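You operate a simulated robot arm through the tools that you are given. There is no shell and no other tool.

The job below is to be done with a simulated two-armed robot. You get a single attempt, and the scene is never put back.

JOB
Pump 3 strokes into the small white bucket, add 3 doses of powder, slide it under the stand mixer.
Fine: water first; spill nothing.

The check looks at the end state, three seconds after you hand in, the way a careful person would. Anything else that was tipped, shoved, dropped, spilled or broken makes it a failure.

ROBOT AND FRAMES
Two 7-joint arms with fingered hands on one trunk that stands fixed in place. Base frame: the origin is at the foot of the trunk, x ahead of it, y to its left, z up. Units: mm, rad, N and s.
The left shoulder is at [21, 269, 1147], the right one opposite. Each reaches about 1298 mm from its shoulder. Payload 5 kg a hand.
The tool frame of a hand sits at the grasp point between the pads (the TCP): z along the fingers, y along the line on which they close. The tips reach 42 mm beyond it. The gripper opens to 208 mm; its body begins 119 mm behind the TCP. The gripper is a hand of 4 fingers: y runs from the thumb to the fingers, the wrist lies at [0, 0, -317] in the tool frame.
Orientation is that of the tool frame in the base frame, as a unit quaternion [x, y, z, w]. With the fingers straight down and closing along the base's y, the tool's x points along the base's -x, its y along +y and its z along -z.

CONTROLS
- The arms move only by the tool drive_tool. It takes "left_deltas", "right_deltas" or both (then of equal length, played together; a hand with none holds still); each is a list of rows, each a list of 2 entries, a list of its own where there are three numbers: the shift along the tool's x, y, z in mm, then the turn, a rotation vector about the tool's x, y, z in rad. In form: [[[x, y, z], [rx, ry, rz]], ...]. A call has 1 to 20 rows; each row shifts and turns the commanded pose from where the row before left it, along the tool's axes as they then stand. Rows are played at 5 a second. More than 50 mm and 0.15 rad between two rows, and nothing of the call is played. Where a pose cannot be reached the arm comes as near as it can. A force on the tool above 90 N (or 10 N above the force at the start of the call, whichever is more), or a blocked arm, ends the call early, and 0.2 s more pass. In this call time passes only in rows, and 0.2 s behind the last. It gives the time, the measured TCP pose, the force on the tool (base axes), the opening and the grip force at its end, in the units of the frame above (readings bear some noise), with the torque about the TCP (base axes, N m) and any sound that the robot's microphone picked up.
- Cameras (640 x 400 px; columns grow to the right, rows downward): "scene" is now at [160.1, -4.9, 1415.1]; the picture's right is [-0.06, -1.00, 0.00], its down [-0.53, 0.03, -0.84] and it looks along [0.84, -0.05, -0.54] (base axes); focal length 214 px, centre (320, 200). "left" rides on the left gripper at [-93, 1, -146] in its tool frame; the picture's right is [-0.01, -1.00, 0.00], its down [0.84, -0.01, -0.54] and it looks along [0.54, -0.01, 0.84] (tool axes); focal length 280 px, centre (320, 200). "right" rides on the right gripper at [94, 1, -146] in its tool frame; the picture's right is [-0.01, 1.00, 0.00], its down [-0.84, -0.01, -0.54] and it looks along [-0.54, -0.01, 0.84] (tool axes); focal length 280 px, centre (320, 200). There is no depth. A picture from a camera that has moved, and an enlarged one, comes with that camera's place and axes in the base frame and with its lens.
- camera(camera): a new picture of that camera. It takes no simulated time.
- raise_lower(by): moves the trunk up (or, below 0, down) by that many mm; the arms and the scene camera ride with it, the base frame stays. It gives what a move gives, with no picture.
- curl_fingers(finger1, finger2, finger3, thumb_bend, hand): sets how far each is bent, from 0 (flat) to 1 (curled in); at 0.3 the hand is open as for a grip, at 0.7 the pads meet at the TCP. One left out holds its place. A second passes; each finger stops where it meets its share of the squeeze, and holds until it gets a number again. It is the only way to open and close the hand. It gives what a move gives, with no picture; readings hold the bend of each and the force on the fingers (four entries, about 0 where the hand has none), thumb and palm.
- head_to(pan, tilt): turns the head with the scene camera to pan (to the left, within 1.396 rad either way) and tilt (down, from -0.506 to 1.204), counted from straight ahead of the robot (the tilt from the chest, where the trunk bows). It gives what a move gives.
- inspect(camera, box): a new picture of the part [left, top, right, bottom] of that camera's present view, enlarged. It takes no simulated time.
- close_job(): hands the job in; it is judged then, once.

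Places have to be worked out from the pictures, the camera data and where the tool is seen. Open the grippers and draw the arms clear of the work before you hand the job in, unless the task says otherwise.

The tools are called after "Emit:" as name(argument=value, ...) on one line, values as JSON. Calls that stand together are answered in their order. drive_tool: Moves the arms, as the interface text tells. Its arguments: {"type":"object","properties":{"left_deltas":{"type":"array"},"right_deltas":{"type":"array"}},"required":[]} The other tools are called the same way: raise_lower (by) moves the trunk up or down; curl_fingers (finger1, finger2, finger3, thumb_bend, hand) moves the fingers one by one; head_to (pan, tilt) turns the head that bears the scene camera; camera (camera) takes a picture; inspect (camera, box) takes an enlarged picture of a part of a camera's view; close_job () hands the job in.

At the start:

```text
clock: 0.0
left_eef_pos: [610.0, 285.8, 1386.6]
left_ee_rot: [0.026, 1.0, 0.0, 0.0]
left_wrist_force: [0.9, -0.2, -0.6]
left_ft_torque: [-0.01, -0.01, 0.02]
left_width: 207.9
left_grip_force: 0.1
left_shape: jaw
left_bend: [0.3, 0.3, 0.3, 0.3]
left_finger forces: [0.0, 0.0, 0.0, 0.0, 0.1, 0.0]
right_eef_pos: [575.4, -352.3, 1324.7]
right_ee_rot: [0.026, 1.0, 0.0, 0.0]
right_wrist_force: [-0.7, -0.7, -0.2]
right_ft_torque: [0.03, 0.0, 0.0]
right_width: 208.1
right_grip_force: 0.1
right_shape: jaw
right_bend: [0.3, 0.3, 0.3, 0.3]
right_finger forces: [0.1, 0.0, 0.1, 0.0, 0.0, 0.0]
trunk travel left (down, up): [-525.0, 96.0]
head pan, tilt (commanded): [-0.063, 0.564]
```

scene: 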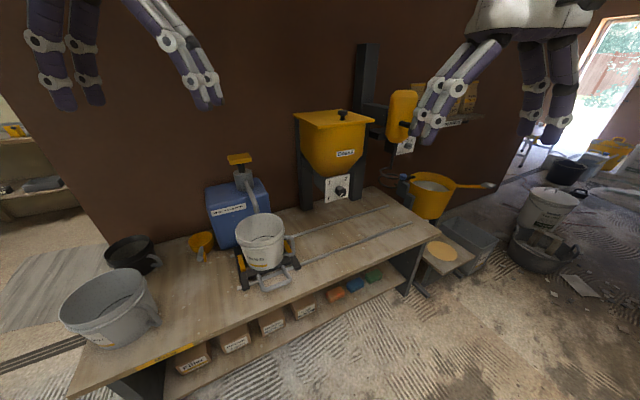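
right: 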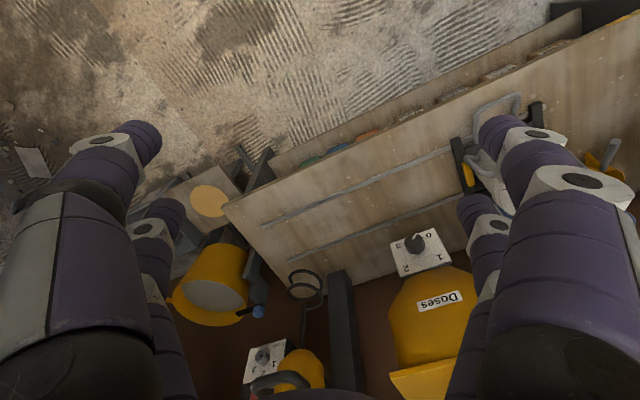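
left: 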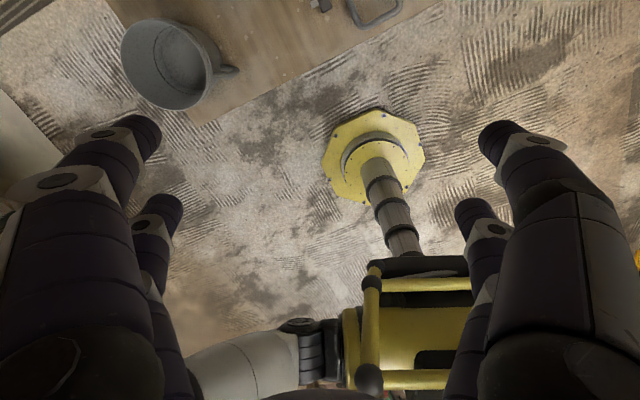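

I'll begin by studying the scene in enlarged pictures: the pump canister, the bucket on its carriage, the powder doser and the mixer.

Emit:
inspect(camera="scene", box=[180, 140, 340, 300])

Emit:
inspect(camera="scene", box=[280, 40, 440, 210])

Emit:
inspect(camera="scene", box=[370, 140, 510, 300])

Emit:
inspect(camera="scene", box=[40, 220, 200, 380])

Emit:
camera(camera="scene")

```text
2.50 times, centred on (260, 220) of scene
camera zoom: at [160.1, -4.9, 1415.1], right [-0.06, -1.0, 0.0], down [-0.53, 0.03, -0.84], along [0.84, -0.05, -0.54], focal length 536 px, centre (470, 150)
```

zoom: 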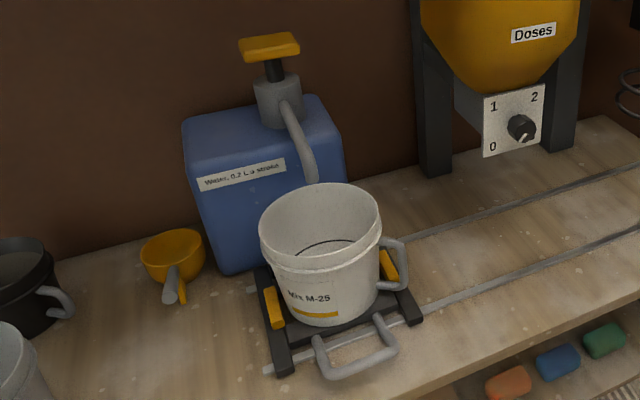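

```text
2.35 times, centred on (360, 125) of scene
camera zoom: at [160.1, -4.9, 1415.1], right [-0.06, -1.0, 0.0], down [-0.53, 0.03, -0.84], along [0.84, -0.05, -0.54], focal length 505 px, centre (226, 376)
```

zoom: 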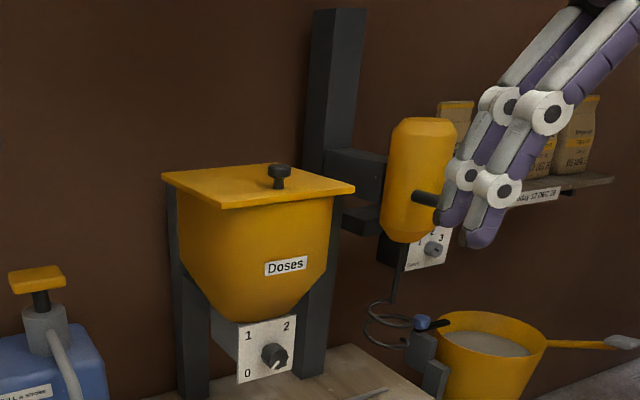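

```text
2.50 times, centred on (440, 220) of scene
camera zoom: at [160.1, -4.9, 1415.1], right [-0.06, -1.0, 0.0], down [-0.53, 0.03, -0.84], along [0.84, -0.05, -0.54], focal length 536 px, centre (20, 150)
```

zoom: 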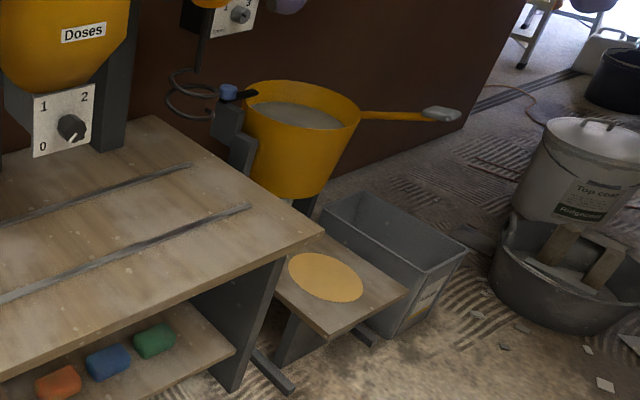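

```text
2.50 times, centred on (120, 300) of scene
camera zoom: at [160.1, -4.9, 1415.1], right [-0.06, -1.0, 0.0], down [-0.53, 0.03, -0.84], along [0.84, -0.05, -0.54], focal length 536 px, centre (820, -50)
```

zoom: 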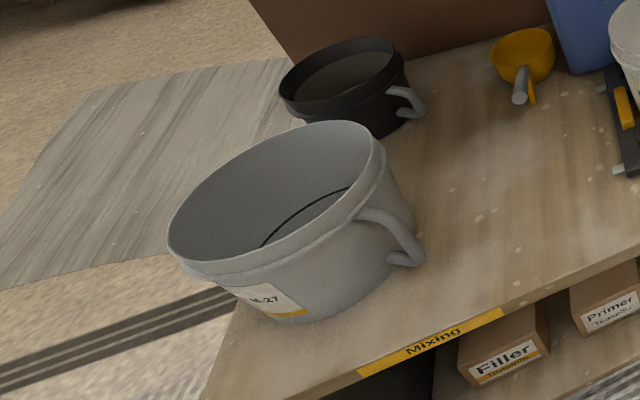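

```text
taken
camera scene: at [160.1, -4.9, 1415.1], right [-0.06, -1.0, 0.0], down [-0.53, 0.03, -0.84], along [0.84, -0.05, -0.54], focal length 214 px, centre (320, 200)
```

scene: 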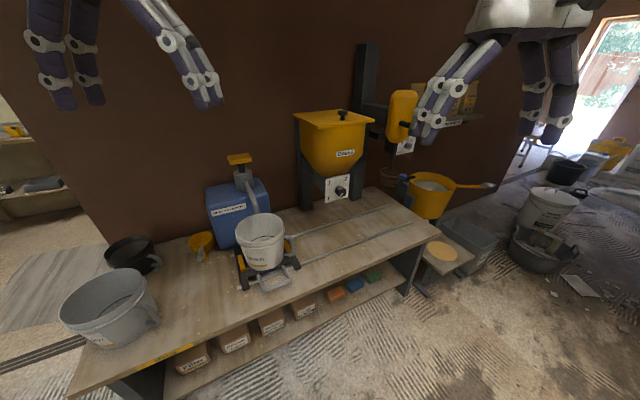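

From these views the bench is about 610 mm high and turned roughly 23 degrees. Two rails lead from the pump, under the hopper, to the mixer. The bucket sits on a carriage at the pump end. I'll lower the trunk somewhat for a second viewpoint; the hands are well above everything.

Emit:
raise_lower(by=-150)

```text
clock: 1.8
left_eef_pos: [610.8, 285.3, 1237.5]
left_ee_rot: [0.026, 1.0, -0.001, 0.001]
left_wrist_force: [-1.0, -0.6, 0.4]
left_ft_torque: [-0.02, -0.09, -0.01]
left_width: 208.0
left_grip_force: 0.0
left_shape: jaw
left_bend: [0.3, 0.3, 0.3, 0.3]
left_finger forces: [0.1, 0.0, 0.1, 0.0, 0.0, 0.0]
right_eef_pos: [574.7, -352.4, 1176.3]
right_ee_rot: [0.026, 1.0, -0.001, 0.001]
right_wrist_force: [-0.1, 0.0, -0.2]
right_ft_torque: [0.02, -0.07, -0.01]
right_width: 208.0
right_grip_force: 0.1
right_shape: jaw
right_bend: [0.3, 0.3, 0.3, 0.3]
right_finger forces: [0.1, 0.1, 0.0, 0.1, 0.0, 0.0]
trunk travel left (down, up): [-375.0, 246.0]
head pan, tilt (commanded): [-0.063, 0.564]
```

Trunk is down 150 mm. I take enlarged views from this lower viewpoint.

Emit:
camera(camera="scene")

Emit:
inspect(camera="scene", box=[180, 80, 340, 240])

Emit:
inspect(camera="scene", box=[280, 20, 440, 180])

Emit:
camera(camera="right")

```text
taken
camera scene: at [174.5, -4.9, 1262.9], right [-0.06, -1.0, 0.0], down [-0.53, 0.03, -0.85], along [0.84, -0.05, -0.53], focal length 214 px, centre (320, 200)
```

scene: 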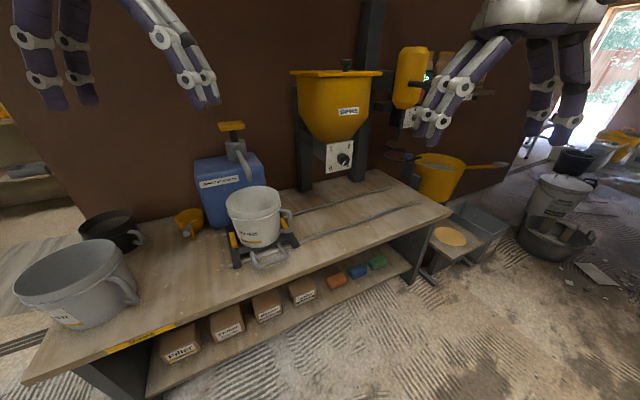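

```text
2.50 times, centred on (260, 160) of scene
camera zoom: at [174.5, -4.9, 1262.9], right [-0.06, -1.0, 0.0], down [-0.53, 0.03, -0.85], along [0.84, -0.05, -0.53], focal length 536 px, centre (470, 300)
```

zoom: 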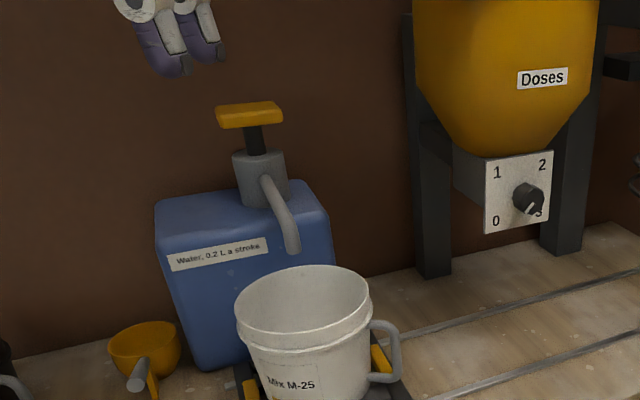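

```text
2.50 times, centred on (360, 100) of scene
camera zoom: at [174.5, -4.9, 1262.9], right [-0.06, -1.0, 0.0], down [-0.53, 0.03, -0.85], along [0.84, -0.05, -0.53], focal length 536 px, centre (220, 450)
```

zoom: 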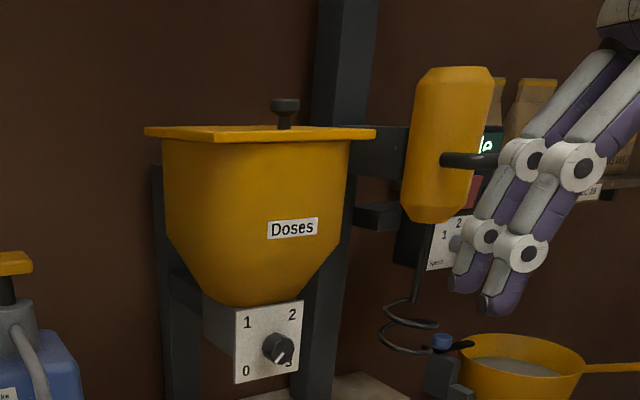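

```text
taken
camera right: at [480.9, -346.7, 1323.6], right [0.07, 1.0, 0.0], down [0.84, -0.06, 0.54], along [0.54, -0.04, -0.84], focal length 280 px, centre (320, 200)
```

right: 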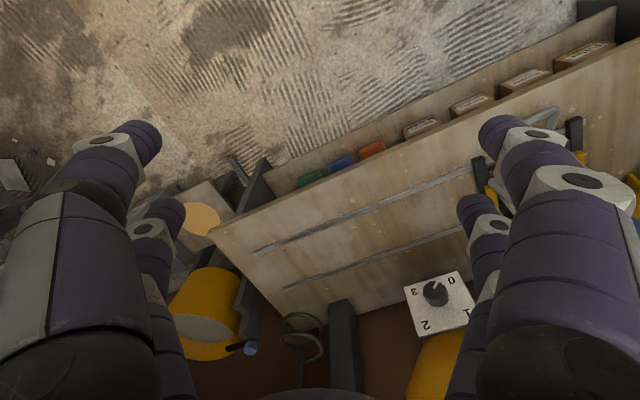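

The dose knob has marks 0, 1, 2 and 3. I zoom in on its pointer, the mixer head and the carriage.

Emit:
inspect(camera="scene", box=[310, 130, 370, 185])

Emit:
inspect(camera="right", box=[390, 260, 490, 350])

Emit:
inspect(camera="scene", box=[375, 30, 475, 130])

Emit:
inspect(camera="scene", box=[215, 170, 315, 275])

Emit:
inspect(camera="scene", box=[370, 120, 490, 240])

```text
7.27 times, centred on (340, 158) of scene
camera zoom: at [174.5, -4.9, 1262.9], right [-0.06, -1.0, 0.0], down [-0.53, 0.03, -0.85], along [0.84, -0.05, -0.53], focal length 1560 px, centre (174, 509)
```

zoom: 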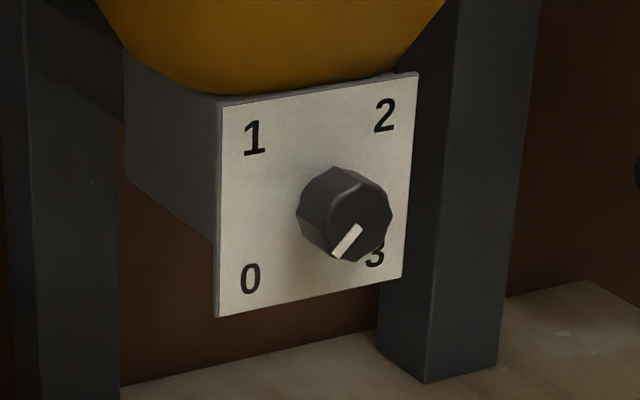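

```text
4.44 times, centred on (440, 305) of right
camera zoom: at [480.9, -346.7, 1323.6], right [0.07, 1.0, 0.0], down [0.84, -0.06, 0.54], along [0.54, -0.04, -0.84], focal length 1246 px, centre (-213, -267)
```

zoom: 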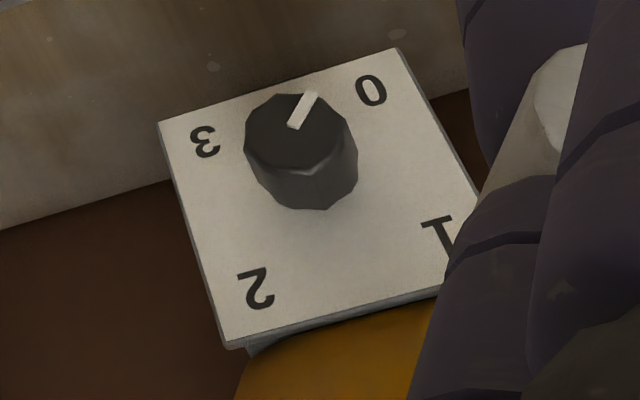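

```text
4.00 times, centred on (425, 80) of scene
camera zoom: at [174.5, -4.9, 1262.9], right [-0.06, -1.0, 0.0], down [-0.53, 0.03, -0.85], along [0.84, -0.05, -0.53], focal length 858 px, centre (-100, 680)
```

zoom: 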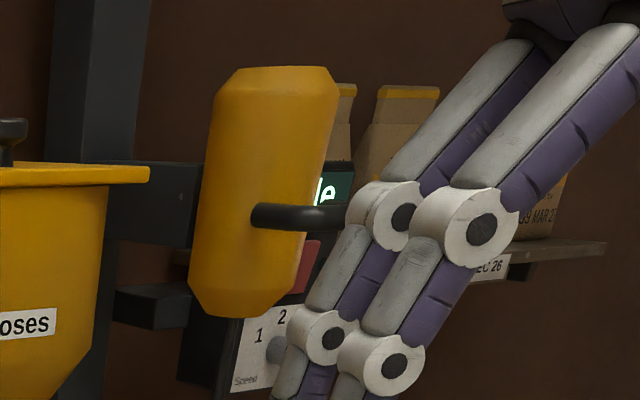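

```text
3.81 times, centred on (265, 222) of scene
camera zoom: at [174.5, -4.9, 1262.9], right [-0.06, -1.0, 0.0], down [-0.53, 0.03, -0.85], along [0.84, -0.05, -0.53], focal length 817 px, centre (530, 114)
```

zoom: 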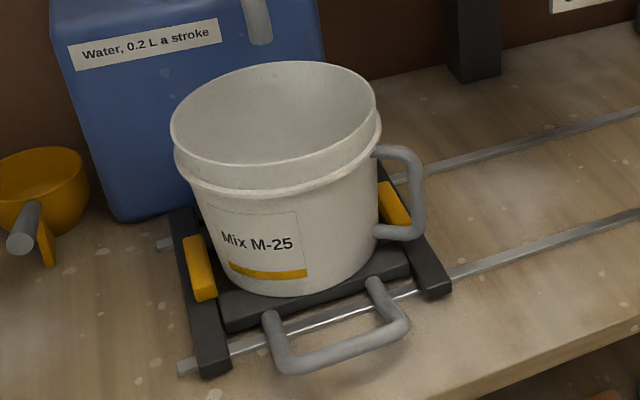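

```text
3.33 times, centred on (430, 180) of scene
camera zoom: at [174.5, -4.9, 1262.9], right [-0.06, -1.0, 0.0], down [-0.53, 0.03, -0.85], along [0.84, -0.05, -0.53], focal length 715 px, centre (-47, 267)
```

zoom: 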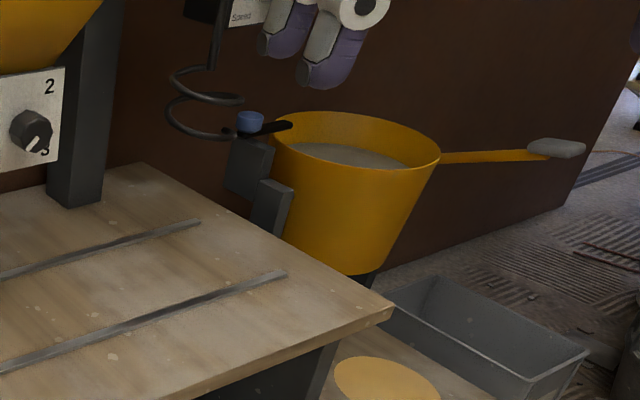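

The knob pointer is at 0 and the carriage bucket sits under the spout. I estimate the pump handle top at (1088, 294, 1060), the knob face at (956, -145, 948), the bucket rim at z≈800 and the whisk bottom at z≈880. I'll bend the left hand into a pinched shape for pushing and see how it looks.

Emit:
curl_fingers(hand="left", finger1=0.75, finger2=0.75, finger3=0.75, thumb_bend=0.75)

Emit:
head_to(pan=0.1, tilt=0.35)

Emit:
camera(camera="scene")

Emit:
camera(camera="left")

```text
clock: 2.8
left_eef_pos: [611.5, 286.0, 1236.2]
left_ee_rot: [0.026, 1.0, -0.001, 0.0]
left_wrist_force: [0.3, 0.5, -0.3]
left_ft_torque: [0.0, 0.02, 0.01]
left_width: 5.0
left_grip_force: 0.0
left_shape: fingers
left_bend: [0.72, 0.73, 0.73, 0.73]
left_finger forces: [0.0, 0.1, 0.0, 0.0, 0.0, 0.0]
right_eef_pos: [576.1, -352.1, 1175.4]
right_ee_rot: [0.026, 1.0, 0.0, -0.001]
right_wrist_force: [0.4, -0.2, -0.1]
right_ft_torque: [-0.01, 0.01, -0.03]
right_width: 208.0
right_grip_force: 0.1
right_shape: jaw
right_bend: [0.3, 0.3, 0.3, 0.3]
right_finger forces: [0.1, 0.0, 0.1, 0.0, 0.1, 0.0]
trunk travel left (down, up): [-375.0, 246.0]
head pan, tilt (commanded): [-0.063, 0.564]
```

```text
clock: 3.5
left_eef_pos: [610.4, 285.0, 1236.6]
left_ee_rot: [0.026, 1.0, 0.0, 0.001]
left_wrist_force: [0.4, -0.6, 0.2]
left_ft_torque: [-0.01, -0.01, 0.01]
left_width: 5.4
left_grip_force: 0.1
left_shape: fingers
left_bend: [0.72, 0.73, 0.73, 0.73]
left_finger forces: [0.0, 0.0, 0.1, 0.0, 0.0, 0.0]
right_eef_pos: [575.9, -353.0, 1174.6]
right_ee_rot: [0.026, 1.0, 0.0, 0.0]
right_wrist_force: [-0.7, 0.3, -0.4]
right_ft_torque: [0.0, 0.01, 0.0]
right_width: 207.9
right_grip_force: 0.1
right_shape: jaw
right_bend: [0.3, 0.3, 0.3, 0.3]
right_finger forces: [0.1, 0.1, 0.0, 0.1, 0.0, 0.0]
trunk travel left (down, up): [-375.0, 246.0]
head pan, tilt (commanded): [0.099, 0.351]
```

```text
taken
camera scene: at [178.4, 10.0, 1282.1], right [0.1, -1.0, 0.0], down [-0.34, -0.03, -0.94], along [0.93, 0.09, -0.34], focal length 214 px, centre (320, 200)
```

scene: 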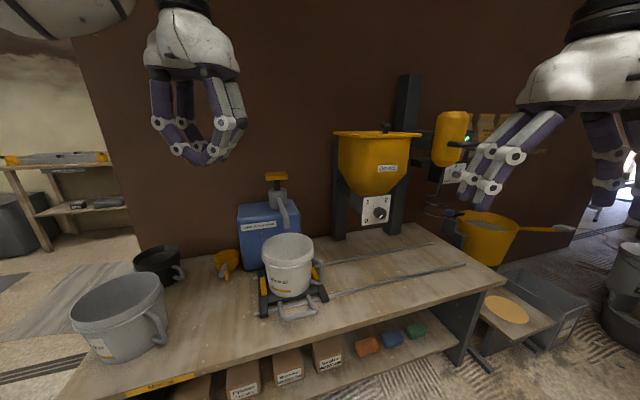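

```text
taken
camera left: at [704.5, 282.7, 1383.3], right [-0.04, -1.0, 0.0], down [-0.84, 0.03, 0.54], along [-0.54, 0.02, -0.84], focal length 280 px, centre (320, 200)
```

left: 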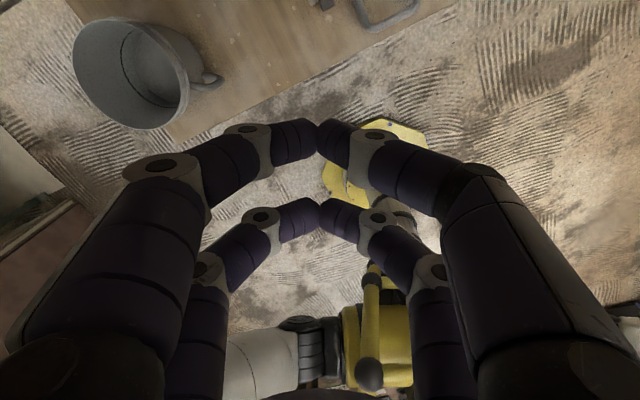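

The pinched fingers form an arch with a flat underside, about 60 mm wide. I'll turn the left hand about the vertical so both finger pairs lie along the pump handle's long side, then bring it forward at a safe height.

Emit:
drive_tool(left_deltas=[[[0, 0, 0], [0, 0, 0.14]], [[0, 0, 0], [0, 0, 0.14]], [[0, 0, 0], [0, 0, 0.14]], [[0, 0, 0], [0, 0, 0.14]], [[0, 0, 0], [0, 0, 0.14]], [[0, 0, 0], [0, 0, 0.14]], [[0, 0, 0], [0, 0, 0.14]], [[0, 0, 0], [0, 0, 0.137]], [[-14.1, 33.4, 0], [0, 0, 0]], [[-14.1, 33.4, 0], [0, 0, 0]], [[-14.1, 33.4, 0], [0, 0, 0]], [[-14.1, 33.4, 0], [0, 0, 0]], [[-14.1, 33.4, 0], [0, 0, 0]], [[-14.1, 33.4, 0], [0, 0, 0]], [[-14.1, 33.4, 0], [0, 0, 0]], [[-14.1, 33.4, 0], [0, 0, 0]]])

```text
clock: 6.9
left_eef_pos: [843.5, 273.1, 1221.8]
left_ee_rot: [0.553, 0.833, 0.004, 0.003]
left_wrist_force: [-1.5, -4.5, 1.5]
left_ft_torque: [0.55, -0.25, -0.03]
left_width: 5.4
left_grip_force: 0.0
left_shape: fingers
left_bend: [0.72, 0.73, 0.73, 0.73]
left_finger forces: [0.0, 0.0, 0.0, 0.0, 0.0, 0.1]
left hand out of reach, approached as far as the arm can: row 15, 16
right_eef_pos: [573.5, -354.9, 1176.0]
right_ee_rot: [0.027, 1.0, 0.003, 0.001]
right_wrist_force: [-2.0, -2.8, 1.1]
right_ft_torque: [0.38, -0.33, -0.01]
right_width: 207.7
right_grip_force: 0.3
right_shape: jaw
right_bend: [0.3, 0.3, 0.3, 0.3]
right_finger forces: [0.0, 0.0, 0.0, 0.0, 0.0, 0.0]
trunk travel left (down, up): [-375.0, 246.0]
head pan, tilt (commanded): [0.099, 0.351]
```

The arm's limit shows up: the wrist reaches about 975 mm from the shoulder. So I raise the trunk fully and will tilt the hand forward for the pump.

Emit:
raise_lower(by=240)

```text
clock: 9.4
left_eef_pos: [828.2, 279.1, 1487.7]
left_ee_rot: [0.552, 0.834, 0.01, 0.016]
left_wrist_force: [-0.1, 0.1, -0.1]
left_ft_torque: [0.0, 0.02, 0.0]
left_width: 5.4
left_grip_force: 0.1
left_shape: fingers
left_bend: [0.72, 0.73, 0.73, 0.73]
left_finger forces: [0.0, 0.0, 0.0, 0.0, 0.0, 0.0]
right_eef_pos: [576.0, -353.2, 1414.6]
right_ee_rot: [0.027, 1.0, 0.0, 0.0]
right_wrist_force: [0.3, -0.8, -0.4]
right_ft_torque: [0.01, 0.02, 0.0]
right_width: 208.2
right_grip_force: 0.2
right_shape: jaw
right_bend: [0.3, 0.3, 0.3, 0.3]
right_finger forces: [0.1, 0.0, 0.1, 0.1, 0.0, 0.0]
trunk travel left (down, up): [-615.0, 6.0]
head pan, tilt (commanded): [0.099, 0.351]
```

Trunk is nearly at the top. Now I lower the left hand and tilt it forward by about 28 degrees, still well short of the pump.

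Emit:
drive_tool(left_deltas=[[[0, 0, 36], [0, 0, 0]], [[0, 0, 36], [0, 0, 0]], [[0, 0, 36], [0, 0, 0]], [[0, 0, 36], [0, 0, 0]], [[0, 0, 36], [0, 0, 0]], [[0, 0, 36], [0, 0, 0]], [[0, 0, 36], [0, 0, 0]], [[0, 0, 0], [-0.1225, 0, 0]], [[0, 0, 0], [-0.1225, 0, 0]], [[0, 0, 0], [-0.1225, 0, 0]], [[0, 0, 0], [-0.1225, 0, 0]]])

Emit:
camera(camera="scene")

Emit:
camera(camera="left")

```text
clock: 11.8
left_eef_pos: [837.2, 277.7, 1235.4]
left_ee_rot: [0.531, 0.806, 0.213, 0.152]
left_wrist_force: [0.0, 0.2, -0.2]
left_ft_torque: [0.02, 0.05, 0.0]
left_width: 5.0
left_grip_force: 0.0
left_shape: fingers
left_bend: [0.72, 0.73, 0.73, 0.73]
left_finger forces: [0.0, 0.0, 0.1, 0.1, 0.0, 0.1]
right_eef_pos: [575.1, -352.8, 1414.1]
right_ee_rot: [0.026, 1.0, 0.0, 0.0]
right_wrist_force: [1.3, 0.4, 0.0]
right_ft_torque: [0.0, 0.06, 0.04]
right_width: 207.9
right_grip_force: 0.1
right_shape: jaw
right_bend: [0.3, 0.3, 0.3, 0.3]
right_finger forces: [0.1, 0.1, 0.1, 0.0, 0.0, 0.0]
trunk travel left (down, up): [-615.0, 6.0]
head pan, tilt (commanded): [0.099, 0.351]
```

```text
taken
camera scene: at [162.8, 10.0, 1524.7], right [0.1, -1.0, 0.0], down [-0.34, -0.03, -0.94], along [0.93, 0.09, -0.34], focal length 214 px, centre (320, 200)
```

scene: 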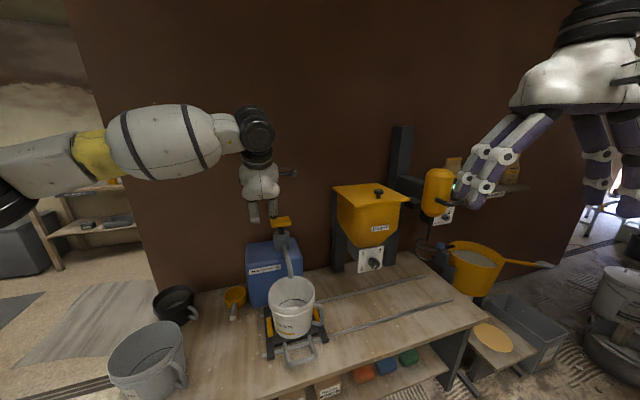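

```text
taken
camera left: at [806.9, 166.4, 1365.0], right [-0.79, -0.36, -0.5], down [-0.59, 0.67, 0.45], along [0.18, 0.65, -0.74], focal length 280 px, centre (320, 200)
```

left: 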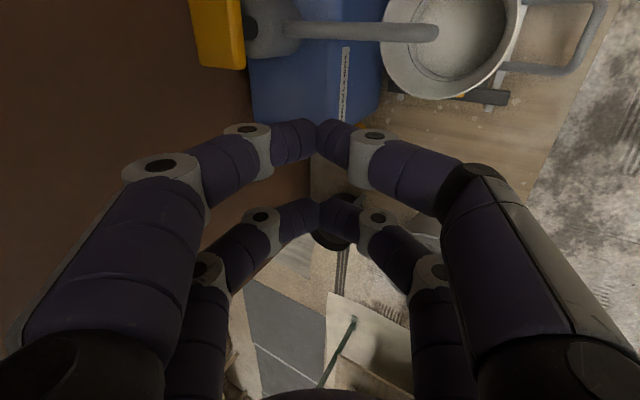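

The left camera shows the spout end over the bucket's opening. I zoom on the pump from both cameras to fix the handle's place.

Emit:
inspect(camera="scene", box=[230, 190, 350, 310])

Emit:
inspect(camera="left", box=[180, 0, 340, 100])

Emit:
inspect(camera="left", box=[340, 0, 540, 125])

```text
3.33 times, centred on (290, 250) of scene
camera zoom: at [162.8, 10.0, 1524.7], right [0.1, -1.0, 0.0], down [-0.34, -0.03, -0.94], along [0.93, 0.09, -0.34], focal length 715 px, centre (420, 33)
```

zoom: 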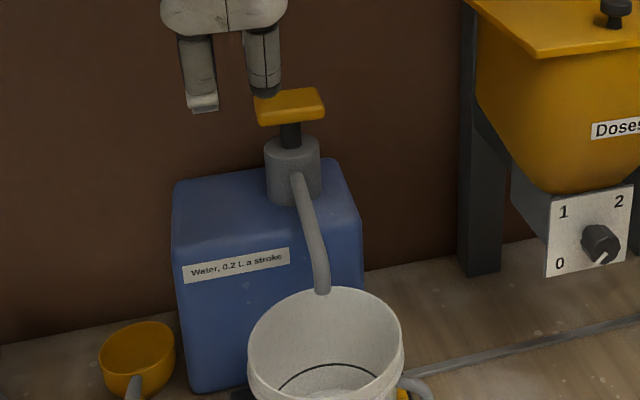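

```text
4.00 times, centred on (260, 50) of left
camera zoom: at [806.9, 166.4, 1365.0], right [-0.79, -0.36, -0.5], down [-0.59, 0.67, 0.45], along [0.18, 0.65, -0.74], focal length 1122 px, centre (560, 800)
```

zoom: 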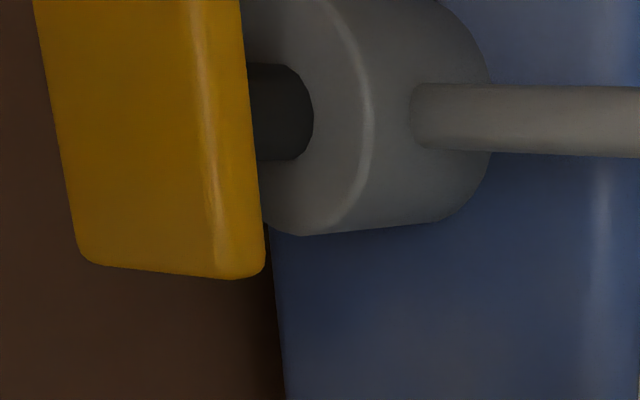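

```text
3.20 times, centred on (440, 62) of left
camera zoom: at [806.9, 166.4, 1365.0], right [-0.79, -0.36, -0.5], down [-0.59, 0.67, 0.45], along [0.18, 0.65, -0.74], focal length 897 px, centre (-64, 640)
```

zoom: 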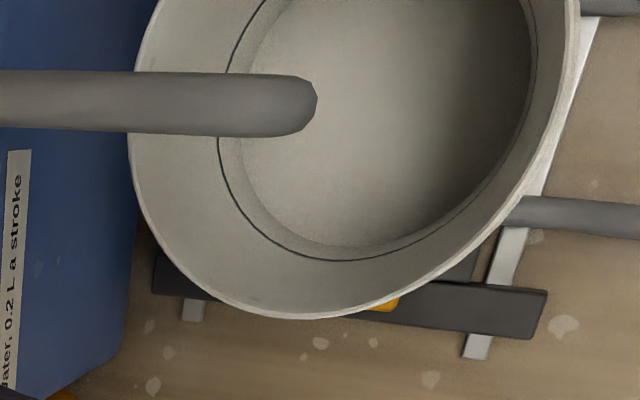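

Triangulating gives the handle top centred at (1131, 309, 1053), the spout end at (886, 206, 911) and the bucket centre at about (906, 213), so the water will land inside. At this reach it's stiffer to press with the side of the pinched fingers and the hand pointing forward, so I reorient the left hand: upright, then a yaw.

Emit:
drive_tool(left_deltas=[[[0, 0, 0], [0.1225, 0, 0]], [[0, 0, 0], [0.1225, 0, 0]], [[0, 0, 0], [0.1225, 0, 0]], [[0, 0, 0], [0.1225, 0, 0]], [[0, 0, 0], [0, 0, -0.131]], [[0, 0, 0], [0, 0, -0.131]], [[0, 0, 0], [0, 0, -0.131]], [[0, 0, 0], [0, 0, -0.131]], [[0, 0, 0], [0, 0, -0.131]], [[0, 0, 0], [0, 0, -0.131]], [[0, 0, 0], [0, 0, -0.131]], [[0, 0, 0], [0, 0, -0.131]], [[0, 0, 0], [0, 0, -0.131]], [[0, 0, 0], [0, 0, -0.131]], [[0, 0, 0], [0, 0, -0.131]], [[0, 0, 0], [0, 0, -0.131]]])

```text
clock: 15.2
left_eef_pos: [837.5, 278.0, 1236.2]
left_ee_rot: [-0.202, 0.979, -0.005, 0.018]
left_wrist_force: [-0.4, 0.0, -0.8]
left_ft_torque: [-0.02, -0.01, 0.02]
left_width: 5.3
left_grip_force: 0.1
left_shape: fingers
left_bend: [0.72, 0.73, 0.73, 0.73]
left_finger forces: [0.0, 0.0, 0.0, 0.0, 0.0, 0.0]
right_eef_pos: [575.9, -351.1, 1414.6]
right_ee_rot: [0.026, 1.0, 0.001, -0.001]
right_wrist_force: [1.0, 0.1, 0.4]
right_ft_torque: [-0.05, 0.0, 0.0]
right_width: 208.2
right_grip_force: 0.1
right_shape: jaw
right_bend: [0.3, 0.3, 0.3, 0.3]
right_finger forces: [0.0, 0.1, 0.1, 0.0, 0.0, 0.0]
trunk travel left (down, up): [-615.0, 6.0]
head pan, tilt (commanded): [0.099, 0.351]
```

Yaw is as wanted. Now I pitch the hand so it points forward and some 20 degrees down.

Emit:
drive_tool(left_deltas=[[[0, 0, 0], [0, -0.12, 0]], [[0, 0, 0], [0, -0.12, 0]], [[0, 0, 0], [0, -0.12, 0]], [[0, 0, 0], [0, -0.12, 0]], [[0, 0, 0], [0, -0.12, 0]], [[0, 0, 0], [0, -0.12, 0]], [[0, 0, 0], [0, -0.12, 0]], [[0, 0, 0], [0, -0.12, 0]], [[0, 0, 0], [0, -0.12, 0]], [[0, 0, 0], [0, -0.12, 0]]])

Emit:
camera(camera="scene")

Emit:
camera(camera="left")

```text
clock: 17.4
left_eef_pos: [838.2, 278.8, 1236.0]
left_ee_rot: [-0.168, 0.796, 0.11, 0.57]
left_wrist_force: [0.1, 0.7, 0.7]
left_ft_torque: [0.03, 0.08, 0.01]
left_width: 5.3
left_grip_force: 0.2
left_shape: fingers
left_bend: [0.72, 0.73, 0.73, 0.73]
left_finger forces: [0.1, 0.0, 0.1, 0.0, 0.0, 0.1]
right_eef_pos: [575.9, -352.8, 1415.1]
right_ee_rot: [0.026, 1.0, 0.0, 0.0]
right_wrist_force: [-0.3, -0.9, -0.3]
right_ft_torque: [-0.01, 0.03, -0.01]
right_width: 207.8
right_grip_force: 0.2
right_shape: jaw
right_bend: [0.3, 0.3, 0.3, 0.3]
right_finger forces: [0.0, 0.1, 0.0, 0.0, 0.1, 0.0]
trunk travel left (down, up): [-615.0, 6.0]
head pan, tilt (commanded): [0.099, 0.351]
```

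```text
taken
camera scene: at [162.3, 10.1, 1524.8], right [0.1, -1.0, 0.0], down [-0.34, -0.03, -0.94], along [0.93, 0.09, -0.34], focal length 214 px, centre (320, 200)
```

scene: 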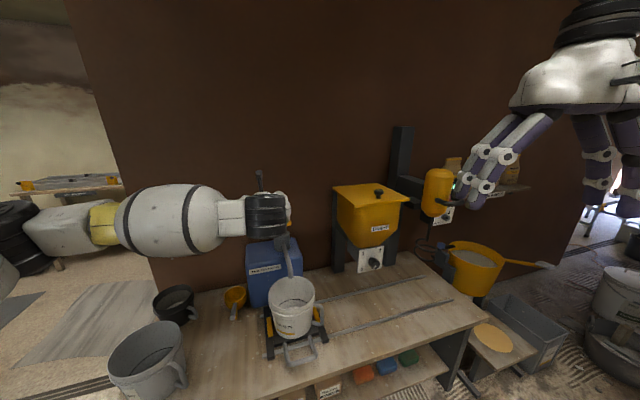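

```text
taken
camera left: at [737.3, 240.3, 1372.7], right [0.4, -0.92, 0.03], down [-0.71, -0.33, -0.62], along [0.58, 0.22, -0.78], focal length 280 px, centre (320, 200)
```

left: 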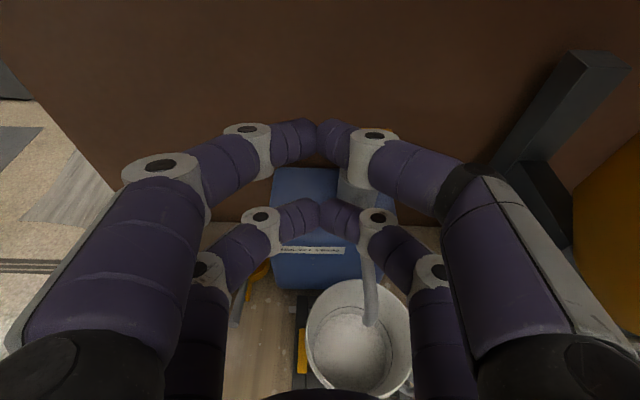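

The hand axes check out. I move it to about 40 mm above the handle, computed TCP (1123, 307, 1140).

Emit:
drive_tool(left_deltas=[[[0.5, -10.6, 36.2], [0, 0, 0]], [[0.5, -10.6, 36.2], [0, 0, 0]], [[0.5, -10.6, 36.2], [0, 0, 0]], [[0.5, -10.6, 36.2], [0, 0, 0]], [[0.5, -10.6, 36.2], [0, 0, 0]], [[0.5, -10.6, 36.2], [0, 0, 0]], [[0.5, -10.6, 36.2], [0, 0, 0]], [[0.5, -10.6, 36.2], [0, 0, 0]]])

Emit:
camera(camera="left")

Emit:
inspect(camera="scene", box=[200, 160, 340, 300])

Emit:
camera(camera="right")

```text
clock: 19.2
left_eef_pos: [1126.4, 307.0, 1140.2]
left_ee_rot: [-0.166, 0.798, 0.109, 0.569]
left_wrist_force: [0.5, -0.3, 0.6]
left_ft_torque: [0.03, -0.01, 0.06]
left_width: 5.4
left_grip_force: 0.1
left_shape: fingers
left_bend: [0.72, 0.73, 0.73, 0.73]
left_finger forces: [0.0, 0.0, 0.1, 0.0, 0.0, 0.0]
right_eef_pos: [577.2, -353.4, 1415.3]
right_ee_rot: [0.026, 1.0, 0.0, 0.0]
right_wrist_force: [1.2, 0.0, -0.2]
right_ft_torque: [-0.01, 0.08, 0.0]
right_width: 207.9
right_grip_force: 0.1
right_shape: jaw
right_bend: [0.3, 0.3, 0.3, 0.3]
right_finger forces: [0.1, 0.0, 0.0, 0.0, 0.0, 0.0]
trunk travel left (down, up): [-615.0, 6.0]
head pan, tilt (commanded): [0.099, 0.351]
```

```text
taken
camera left: at [1025.2, 268.7, 1276.8], right [0.4, -0.92, 0.03], down [-0.71, -0.33, -0.62], along [0.58, 0.22, -0.79], focal length 280 px, centre (320, 200)
```

left: 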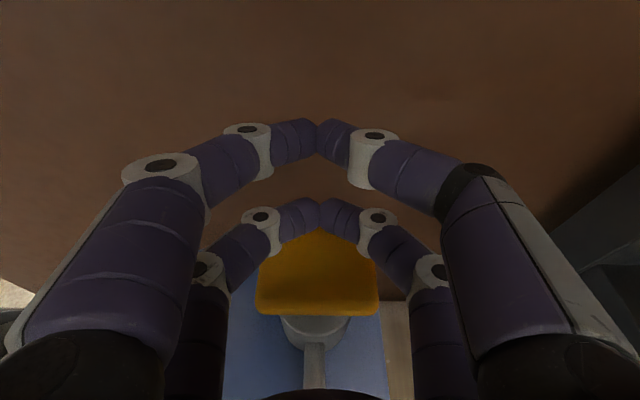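

```text
2.86 times, centred on (270, 230) of scene
camera zoom: at [162.5, 9.9, 1524.7], right [0.1, -0.99, 0.0], down [-0.34, -0.03, -0.94], along [0.93, 0.09, -0.34], focal length 613 px, centre (463, 114)
```

zoom: 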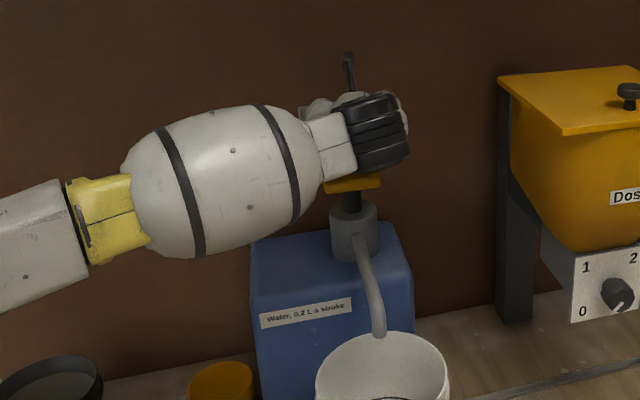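

```text
taken
camera right: at [482.4, -346.9, 1562.3], right [0.07, 1.0, 0.0], down [0.84, -0.06, 0.54], along [0.54, -0.04, -0.84], focal length 280 px, centre (320, 200)
```

right: 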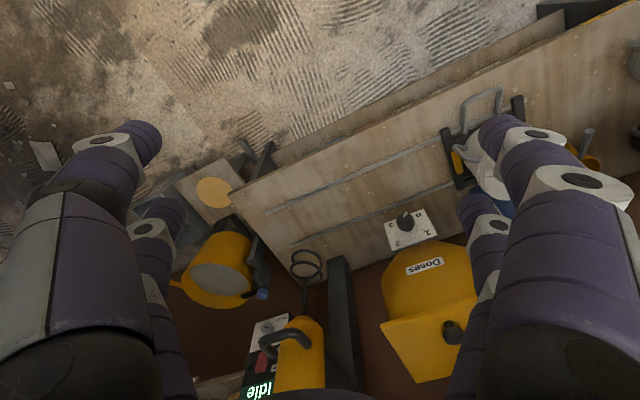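

The handle is centred under the lower finger pair. The mixer display reads "Idle". I descend 36 mm slowly toward contact.

Emit:
drive_tool(left_deltas=[[[8.5, 0.1, 2.9], [0, 0, 0]], [[8.5, 0.1, 2.9], [0, 0, 0]], [[8.5, 0.1, 2.9], [0, 0, 0]], [[8.5, 0.1, 2.9], [0, 0, 0]]])

Emit:
camera(camera="left")

Emit:
inspect(camera="scene", box=[230, 180, 310, 260])

```text
clock: 20.2
left_eef_pos: [1122.7, 305.3, 1103.9]
left_ee_rot: [-0.168, 0.797, 0.109, 0.57]
left_wrist_force: [0.6, 1.0, 2.3]
left_ft_torque: [0.02, -0.06, -0.02]
left_width: 5.4
left_grip_force: 0.1
left_shape: fingers
left_bend: [0.72, 0.73, 0.73, 0.73]
left_finger forces: [0.0, 0.0, 0.1, 0.0, 0.0, 0.1]
right_eef_pos: [575.1, -352.2, 1416.2]
right_ee_rot: [0.027, 1.0, -0.001, 0.0]
right_wrist_force: [-1.8, -0.1, 0.4]
right_ft_torque: [-0.02, -0.03, -0.01]
right_width: 207.9
right_grip_force: 0.0
right_shape: jaw
right_bend: [0.3, 0.3, 0.3, 0.3]
right_finger forces: [0.1, 0.0, 0.1, 0.0, 0.0, 0.0]
trunk travel left (down, up): [-615.0, 6.0]
head pan, tilt (commanded): [0.099, 0.351]
```

```text
taken
camera left: at [1022.8, 266.8, 1240.9], right [0.4, -0.92, 0.03], down [-0.71, -0.33, -0.62], along [0.58, 0.22, -0.78], focal length 280 px, centre (320, 200)
```

left: 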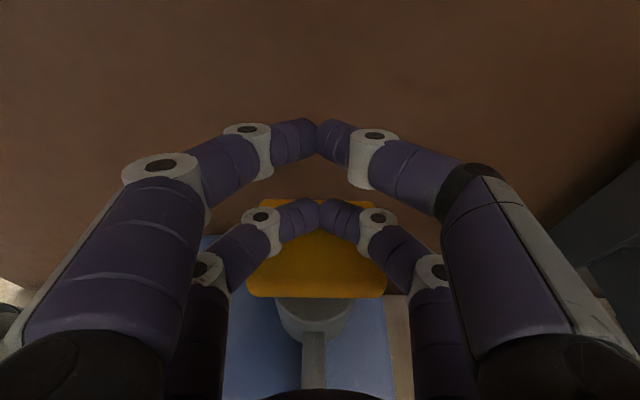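

```text
5.00 times, centred on (270, 220) of scene
camera zoom: at [161.5, 10.0, 1525.0], right [0.1, -1.0, 0.0], down [-0.34, -0.03, -0.94], along [0.93, 0.09, -0.34], focal length 1072 px, centre (570, 100)
```

zoom: 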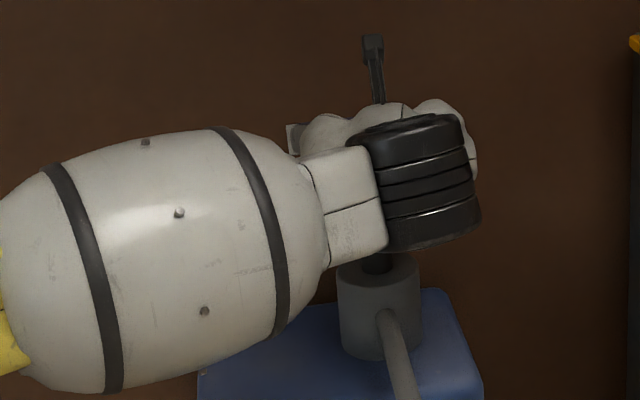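

Position looks right, just above contact. I press down in small steps and watch force and sound.

Emit:
drive_tool(left_deltas=[[[4.7, 0.1, 1.6], [0, 0, 0]], [[4.7, 0.1, 1.6], [0, 0, 0]], [[4.7, 0.1, 1.6], [0, 0, 0]], [[4.7, 0.1, 1.6], [0, 0, 0]]])

```text
clock: 21.2
left_eef_pos: [1122.8, 306.3, 1082.8]
left_ee_rot: [-0.168, 0.797, 0.11, 0.57]
left_wrist_force: [-0.3, 0.0, 6.7]
left_ft_torque: [0.07, -0.08, -0.02]
left_width: 5.2
left_grip_force: 0.2
left_shape: fingers
left_bend: [0.72, 0.73, 0.73, 0.73]
left_finger forces: [0.0, 0.1, 0.1, 0.0, 0.1, 0.0]
right_eef_pos: [575.0, -352.5, 1415.9]
right_ee_rot: [0.026, 1.0, 0.0, 0.0]
right_wrist_force: [0.0, -0.2, 0.4]
right_ft_torque: [-0.02, 0.02, -0.01]
right_width: 207.5
right_grip_force: 0.1
right_shape: jaw
right_bend: [0.3, 0.3, 0.3, 0.3]
right_finger forces: [0.1, 0.0, 0.0, 0.1, 0.1, 0.1]
trunk travel left (down, up): [-615.0, 6.0]
head pan, tilt (commanded): [0.099, 0.351]
```

The handle yields with a light spring force (6.7 N at 1083). I press on to find the end of the stroke.

Emit:
drive_tool(left_deltas=[[[4.7, 0.1, 1.6], [0, 0, 0]], [[4.7, 0.1, 1.6], [0, 0, 0]], [[4.7, 0.1, 1.6], [0, 0, 0]]])

Emit:
camera(camera="left")

Emit:
inspect(camera="scene", box=[230, 180, 350, 300])

```text
clock: 22.0
left_eef_pos: [1122.4, 304.7, 1067.3]
left_ee_rot: [-0.168, 0.797, 0.11, 0.57]
left_wrist_force: [0.1, -1.7, 8.3]
left_ft_torque: [0.03, -0.14, -0.03]
left_width: 5.3
left_grip_force: 0.1
left_shape: fingers
left_bend: [0.72, 0.73, 0.73, 0.73]
left_finger forces: [0.0, 0.1, 0.0, 0.1, 0.0, 0.1]
right_eef_pos: [574.7, -352.9, 1415.7]
right_ee_rot: [0.026, 1.0, 0.0, 0.001]
right_wrist_force: [0.0, 0.5, 0.0]
right_ft_torque: [-0.01, 0.05, 0.04]
right_width: 208.4
right_grip_force: 0.1
right_shape: jaw
right_bend: [0.3, 0.3, 0.3, 0.3]
right_finger forces: [0.0, 0.0, 0.0, 0.0, 0.0, 0.0]
trunk travel left (down, up): [-615.0, 6.0]
head pan, tilt (commanded): [0.099, 0.351]
```

```text
taken
camera left: at [1021.8, 267.6, 1204.1], right [0.4, -0.92, 0.03], down [-0.71, -0.33, -0.62], along [0.58, 0.22, -0.78], focal length 280 px, centre (320, 200)
```

left: 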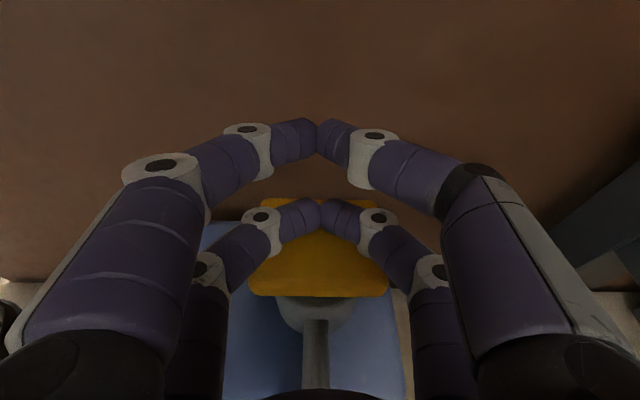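

```text
3.33 times, centred on (290, 240) of scene
camera zoom: at [161.3, 9.8, 1524.9], right [0.1, -1.0, 0.0], down [-0.34, -0.03, -0.94], along [0.93, 0.09, -0.34], focal length 715 px, centre (420, 67)
```

zoom: 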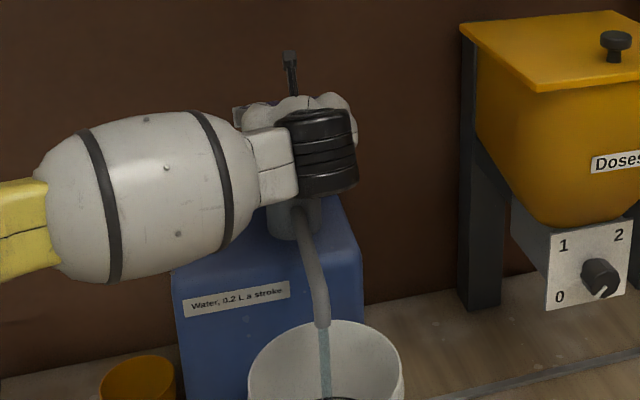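

Water is running from the spout into the bucket. I press further down to complete the stroke.

Emit:
drive_tool(left_deltas=[[[4.7, 0.1, 1.6], [0, 0, 0]], [[4.7, 0.1, 1.6], [0, 0, 0]]])

```text
clock: 22.6
left_eef_pos: [1121.6, 306.4, 1061.2]
left_ee_rot: [-0.168, 0.797, 0.109, 0.57]
left_wrist_force: [5.0, 0.7, 12.5]
left_ft_torque: [0.15, -0.5, 0.01]
left_width: 5.2
left_grip_force: 0.1
left_shape: fingers
left_bend: [0.72, 0.73, 0.73, 0.73]
left_finger forces: [0.0, 0.1, 0.1, 0.0, 0.1, 0.0]
right_eef_pos: [574.6, -353.8, 1416.3]
right_ee_rot: [0.026, 1.0, 0.0, 0.0]
right_wrist_force: [-0.7, -1.2, 0.5]
right_ft_torque: [0.03, 0.0, -0.01]
right_width: 208.1
right_grip_force: 0.0
right_shape: jaw
right_bend: [0.3, 0.3, 0.3, 0.3]
right_finger forces: [0.1, 0.1, 0.0, 0.1, 0.0, 0.1]
trunk travel left (down, up): [-615.0, 6.0]
head pan, tilt (commanded): [0.099, 0.351]
```

The force is rising and the motion lags, which suggests the end stop. One more small press will confirm.

Emit:
drive_tool(left_deltas=[[[3.8, 0.1, 1.3], [0, 0, 0]]])

Emit:
inspect(camera="scene", box=[230, 200, 350, 320])

Emit:
camera(camera="left")

```text
clock: 23.0
left_eef_pos: [1121.6, 305.5, 1060.8]
left_ee_rot: [-0.168, 0.796, 0.109, 0.572]
left_wrist_force: [2.9, 1.9, 28.3]
left_ft_torque: [0.42, -0.77, 0.06]
left_width: 5.1
left_grip_force: 15.1
left_shape: fingers
left_bend: [0.72, 0.73, 0.73, 0.73]
left_finger forces: [0.0, 30.6, 0.0, 0.0, 0.0, 0.1]
right_eef_pos: [573.2, -353.2, 1416.1]
right_ee_rot: [0.026, 1.0, 0.0, 0.001]
right_wrist_force: [-0.2, 0.3, 0.2]
right_ft_torque: [-0.01, 0.0, -0.03]
right_width: 207.7
right_grip_force: 0.1
right_shape: jaw
right_bend: [0.3, 0.3, 0.3, 0.3]
right_finger forces: [0.0, 0.0, 0.0, 0.0, 0.0, 0.0]
trunk travel left (down, up): [-615.0, 6.0]
head pan, tilt (commanded): [0.099, 0.351]
```

```text
3.33 times, centred on (290, 260) of scene
camera zoom: at [159.9, 9.6, 1525.3], right [0.1, -0.99, 0.0], down [-0.34, -0.03, -0.94], along [0.94, 0.09, -0.34], focal length 715 px, centre (420, 0)
```

zoom: 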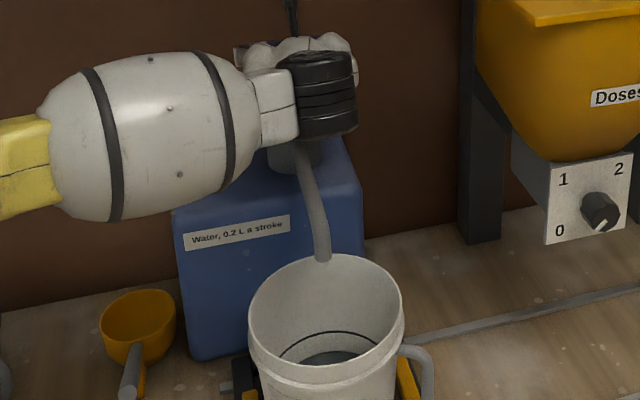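

```text
taken
camera left: at [1020.4, 267.3, 1195.7], right [0.4, -0.92, 0.03], down [-0.71, -0.33, -0.62], along [0.58, 0.23, -0.78], focal length 280 px, centre (320, 200)
```

left: 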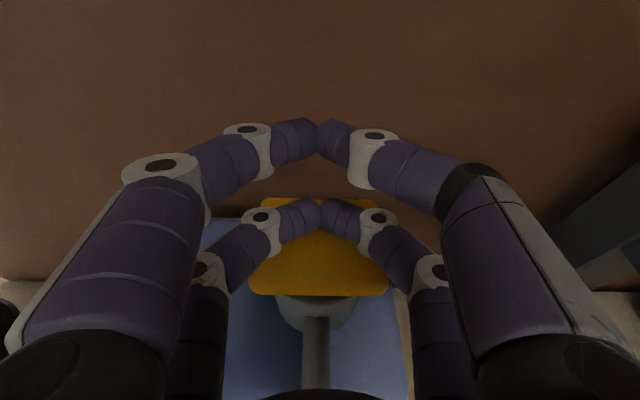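

End stop reached at z≈1061 with 28 N, and water lies in the bucket: stroke one. I raise the hand 62 mm to let the handle return fully.

Emit:
drive_tool(left_deltas=[[[-7.3, -0.1, -2.5], [0, 0, 0]], [[-7.3, -0.1, -2.5], [0, 0, 0]], [[-7.3, -0.1, -2.5], [0, 0, 0]], [[-7.3, -0.1, -2.5], [0, 0, 0]], [[-7.3, -0.1, -2.5], [0, 0, 0]], [[-7.3, -0.1, -2.5], [0, 0, 0]], [[-7.3, -0.1, -2.5], [0, 0, 0]], [[-7.3, -0.1, -2.5], [0, 0, 0]]])

Emit:
camera(camera="left")

Emit:
inspect(camera="scene", box=[230, 200, 350, 320])

```text
clock: 24.8
left_eef_pos: [1120.6, 305.4, 1115.1]
left_ee_rot: [-0.167, 0.798, 0.11, 0.569]
left_wrist_force: [-0.6, -0.2, 0.2]
left_ft_torque: [-0.03, 0.0, 0.01]
left_width: 5.0
left_grip_force: 0.1
left_shape: fingers
left_bend: [0.72, 0.73, 0.73, 0.73]
left_finger forces: [0.1, 0.0, 0.0, 0.0, 0.1, 0.1]
right_eef_pos: [576.2, -352.8, 1416.5]
right_ee_rot: [0.027, 1.0, 0.0, 0.0]
right_wrist_force: [-0.6, 0.3, -0.4]
right_ft_torque: [-0.02, -0.03, 0.01]
right_width: 208.0
right_grip_force: 0.0
right_shape: jaw
right_bend: [0.3, 0.3, 0.3, 0.3]
right_finger forces: [0.0, 0.0, 0.0, 0.0, 0.1, 0.0]
trunk travel left (down, up): [-615.0, 6.0]
head pan, tilt (commanded): [0.099, 0.351]
```

```text
taken
camera left: at [1020.7, 267.0, 1252.0], right [0.4, -0.92, 0.03], down [-0.71, -0.33, -0.62], along [0.58, 0.22, -0.79], focal length 280 px, centre (320, 200)
```

left: 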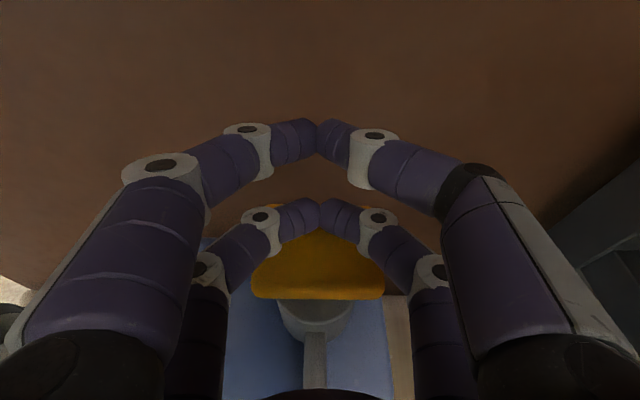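

```text
3.33 times, centred on (290, 260) of scene
camera zoom: at [161.7, 10.0, 1524.9], right [0.1, -1.0, 0.0], down [-0.34, -0.03, -0.94], along [0.93, 0.09, -0.34], focal length 715 px, centre (420, 0)
```

zoom: 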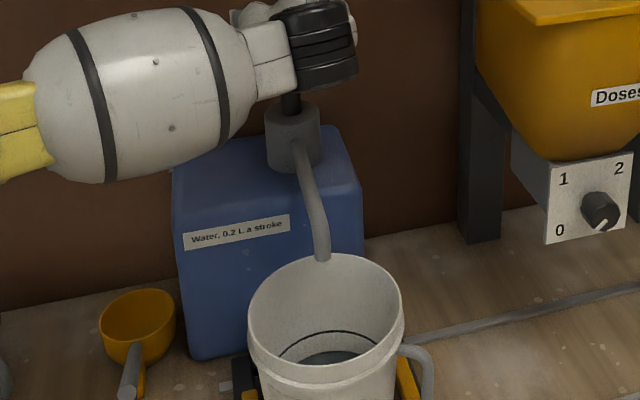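

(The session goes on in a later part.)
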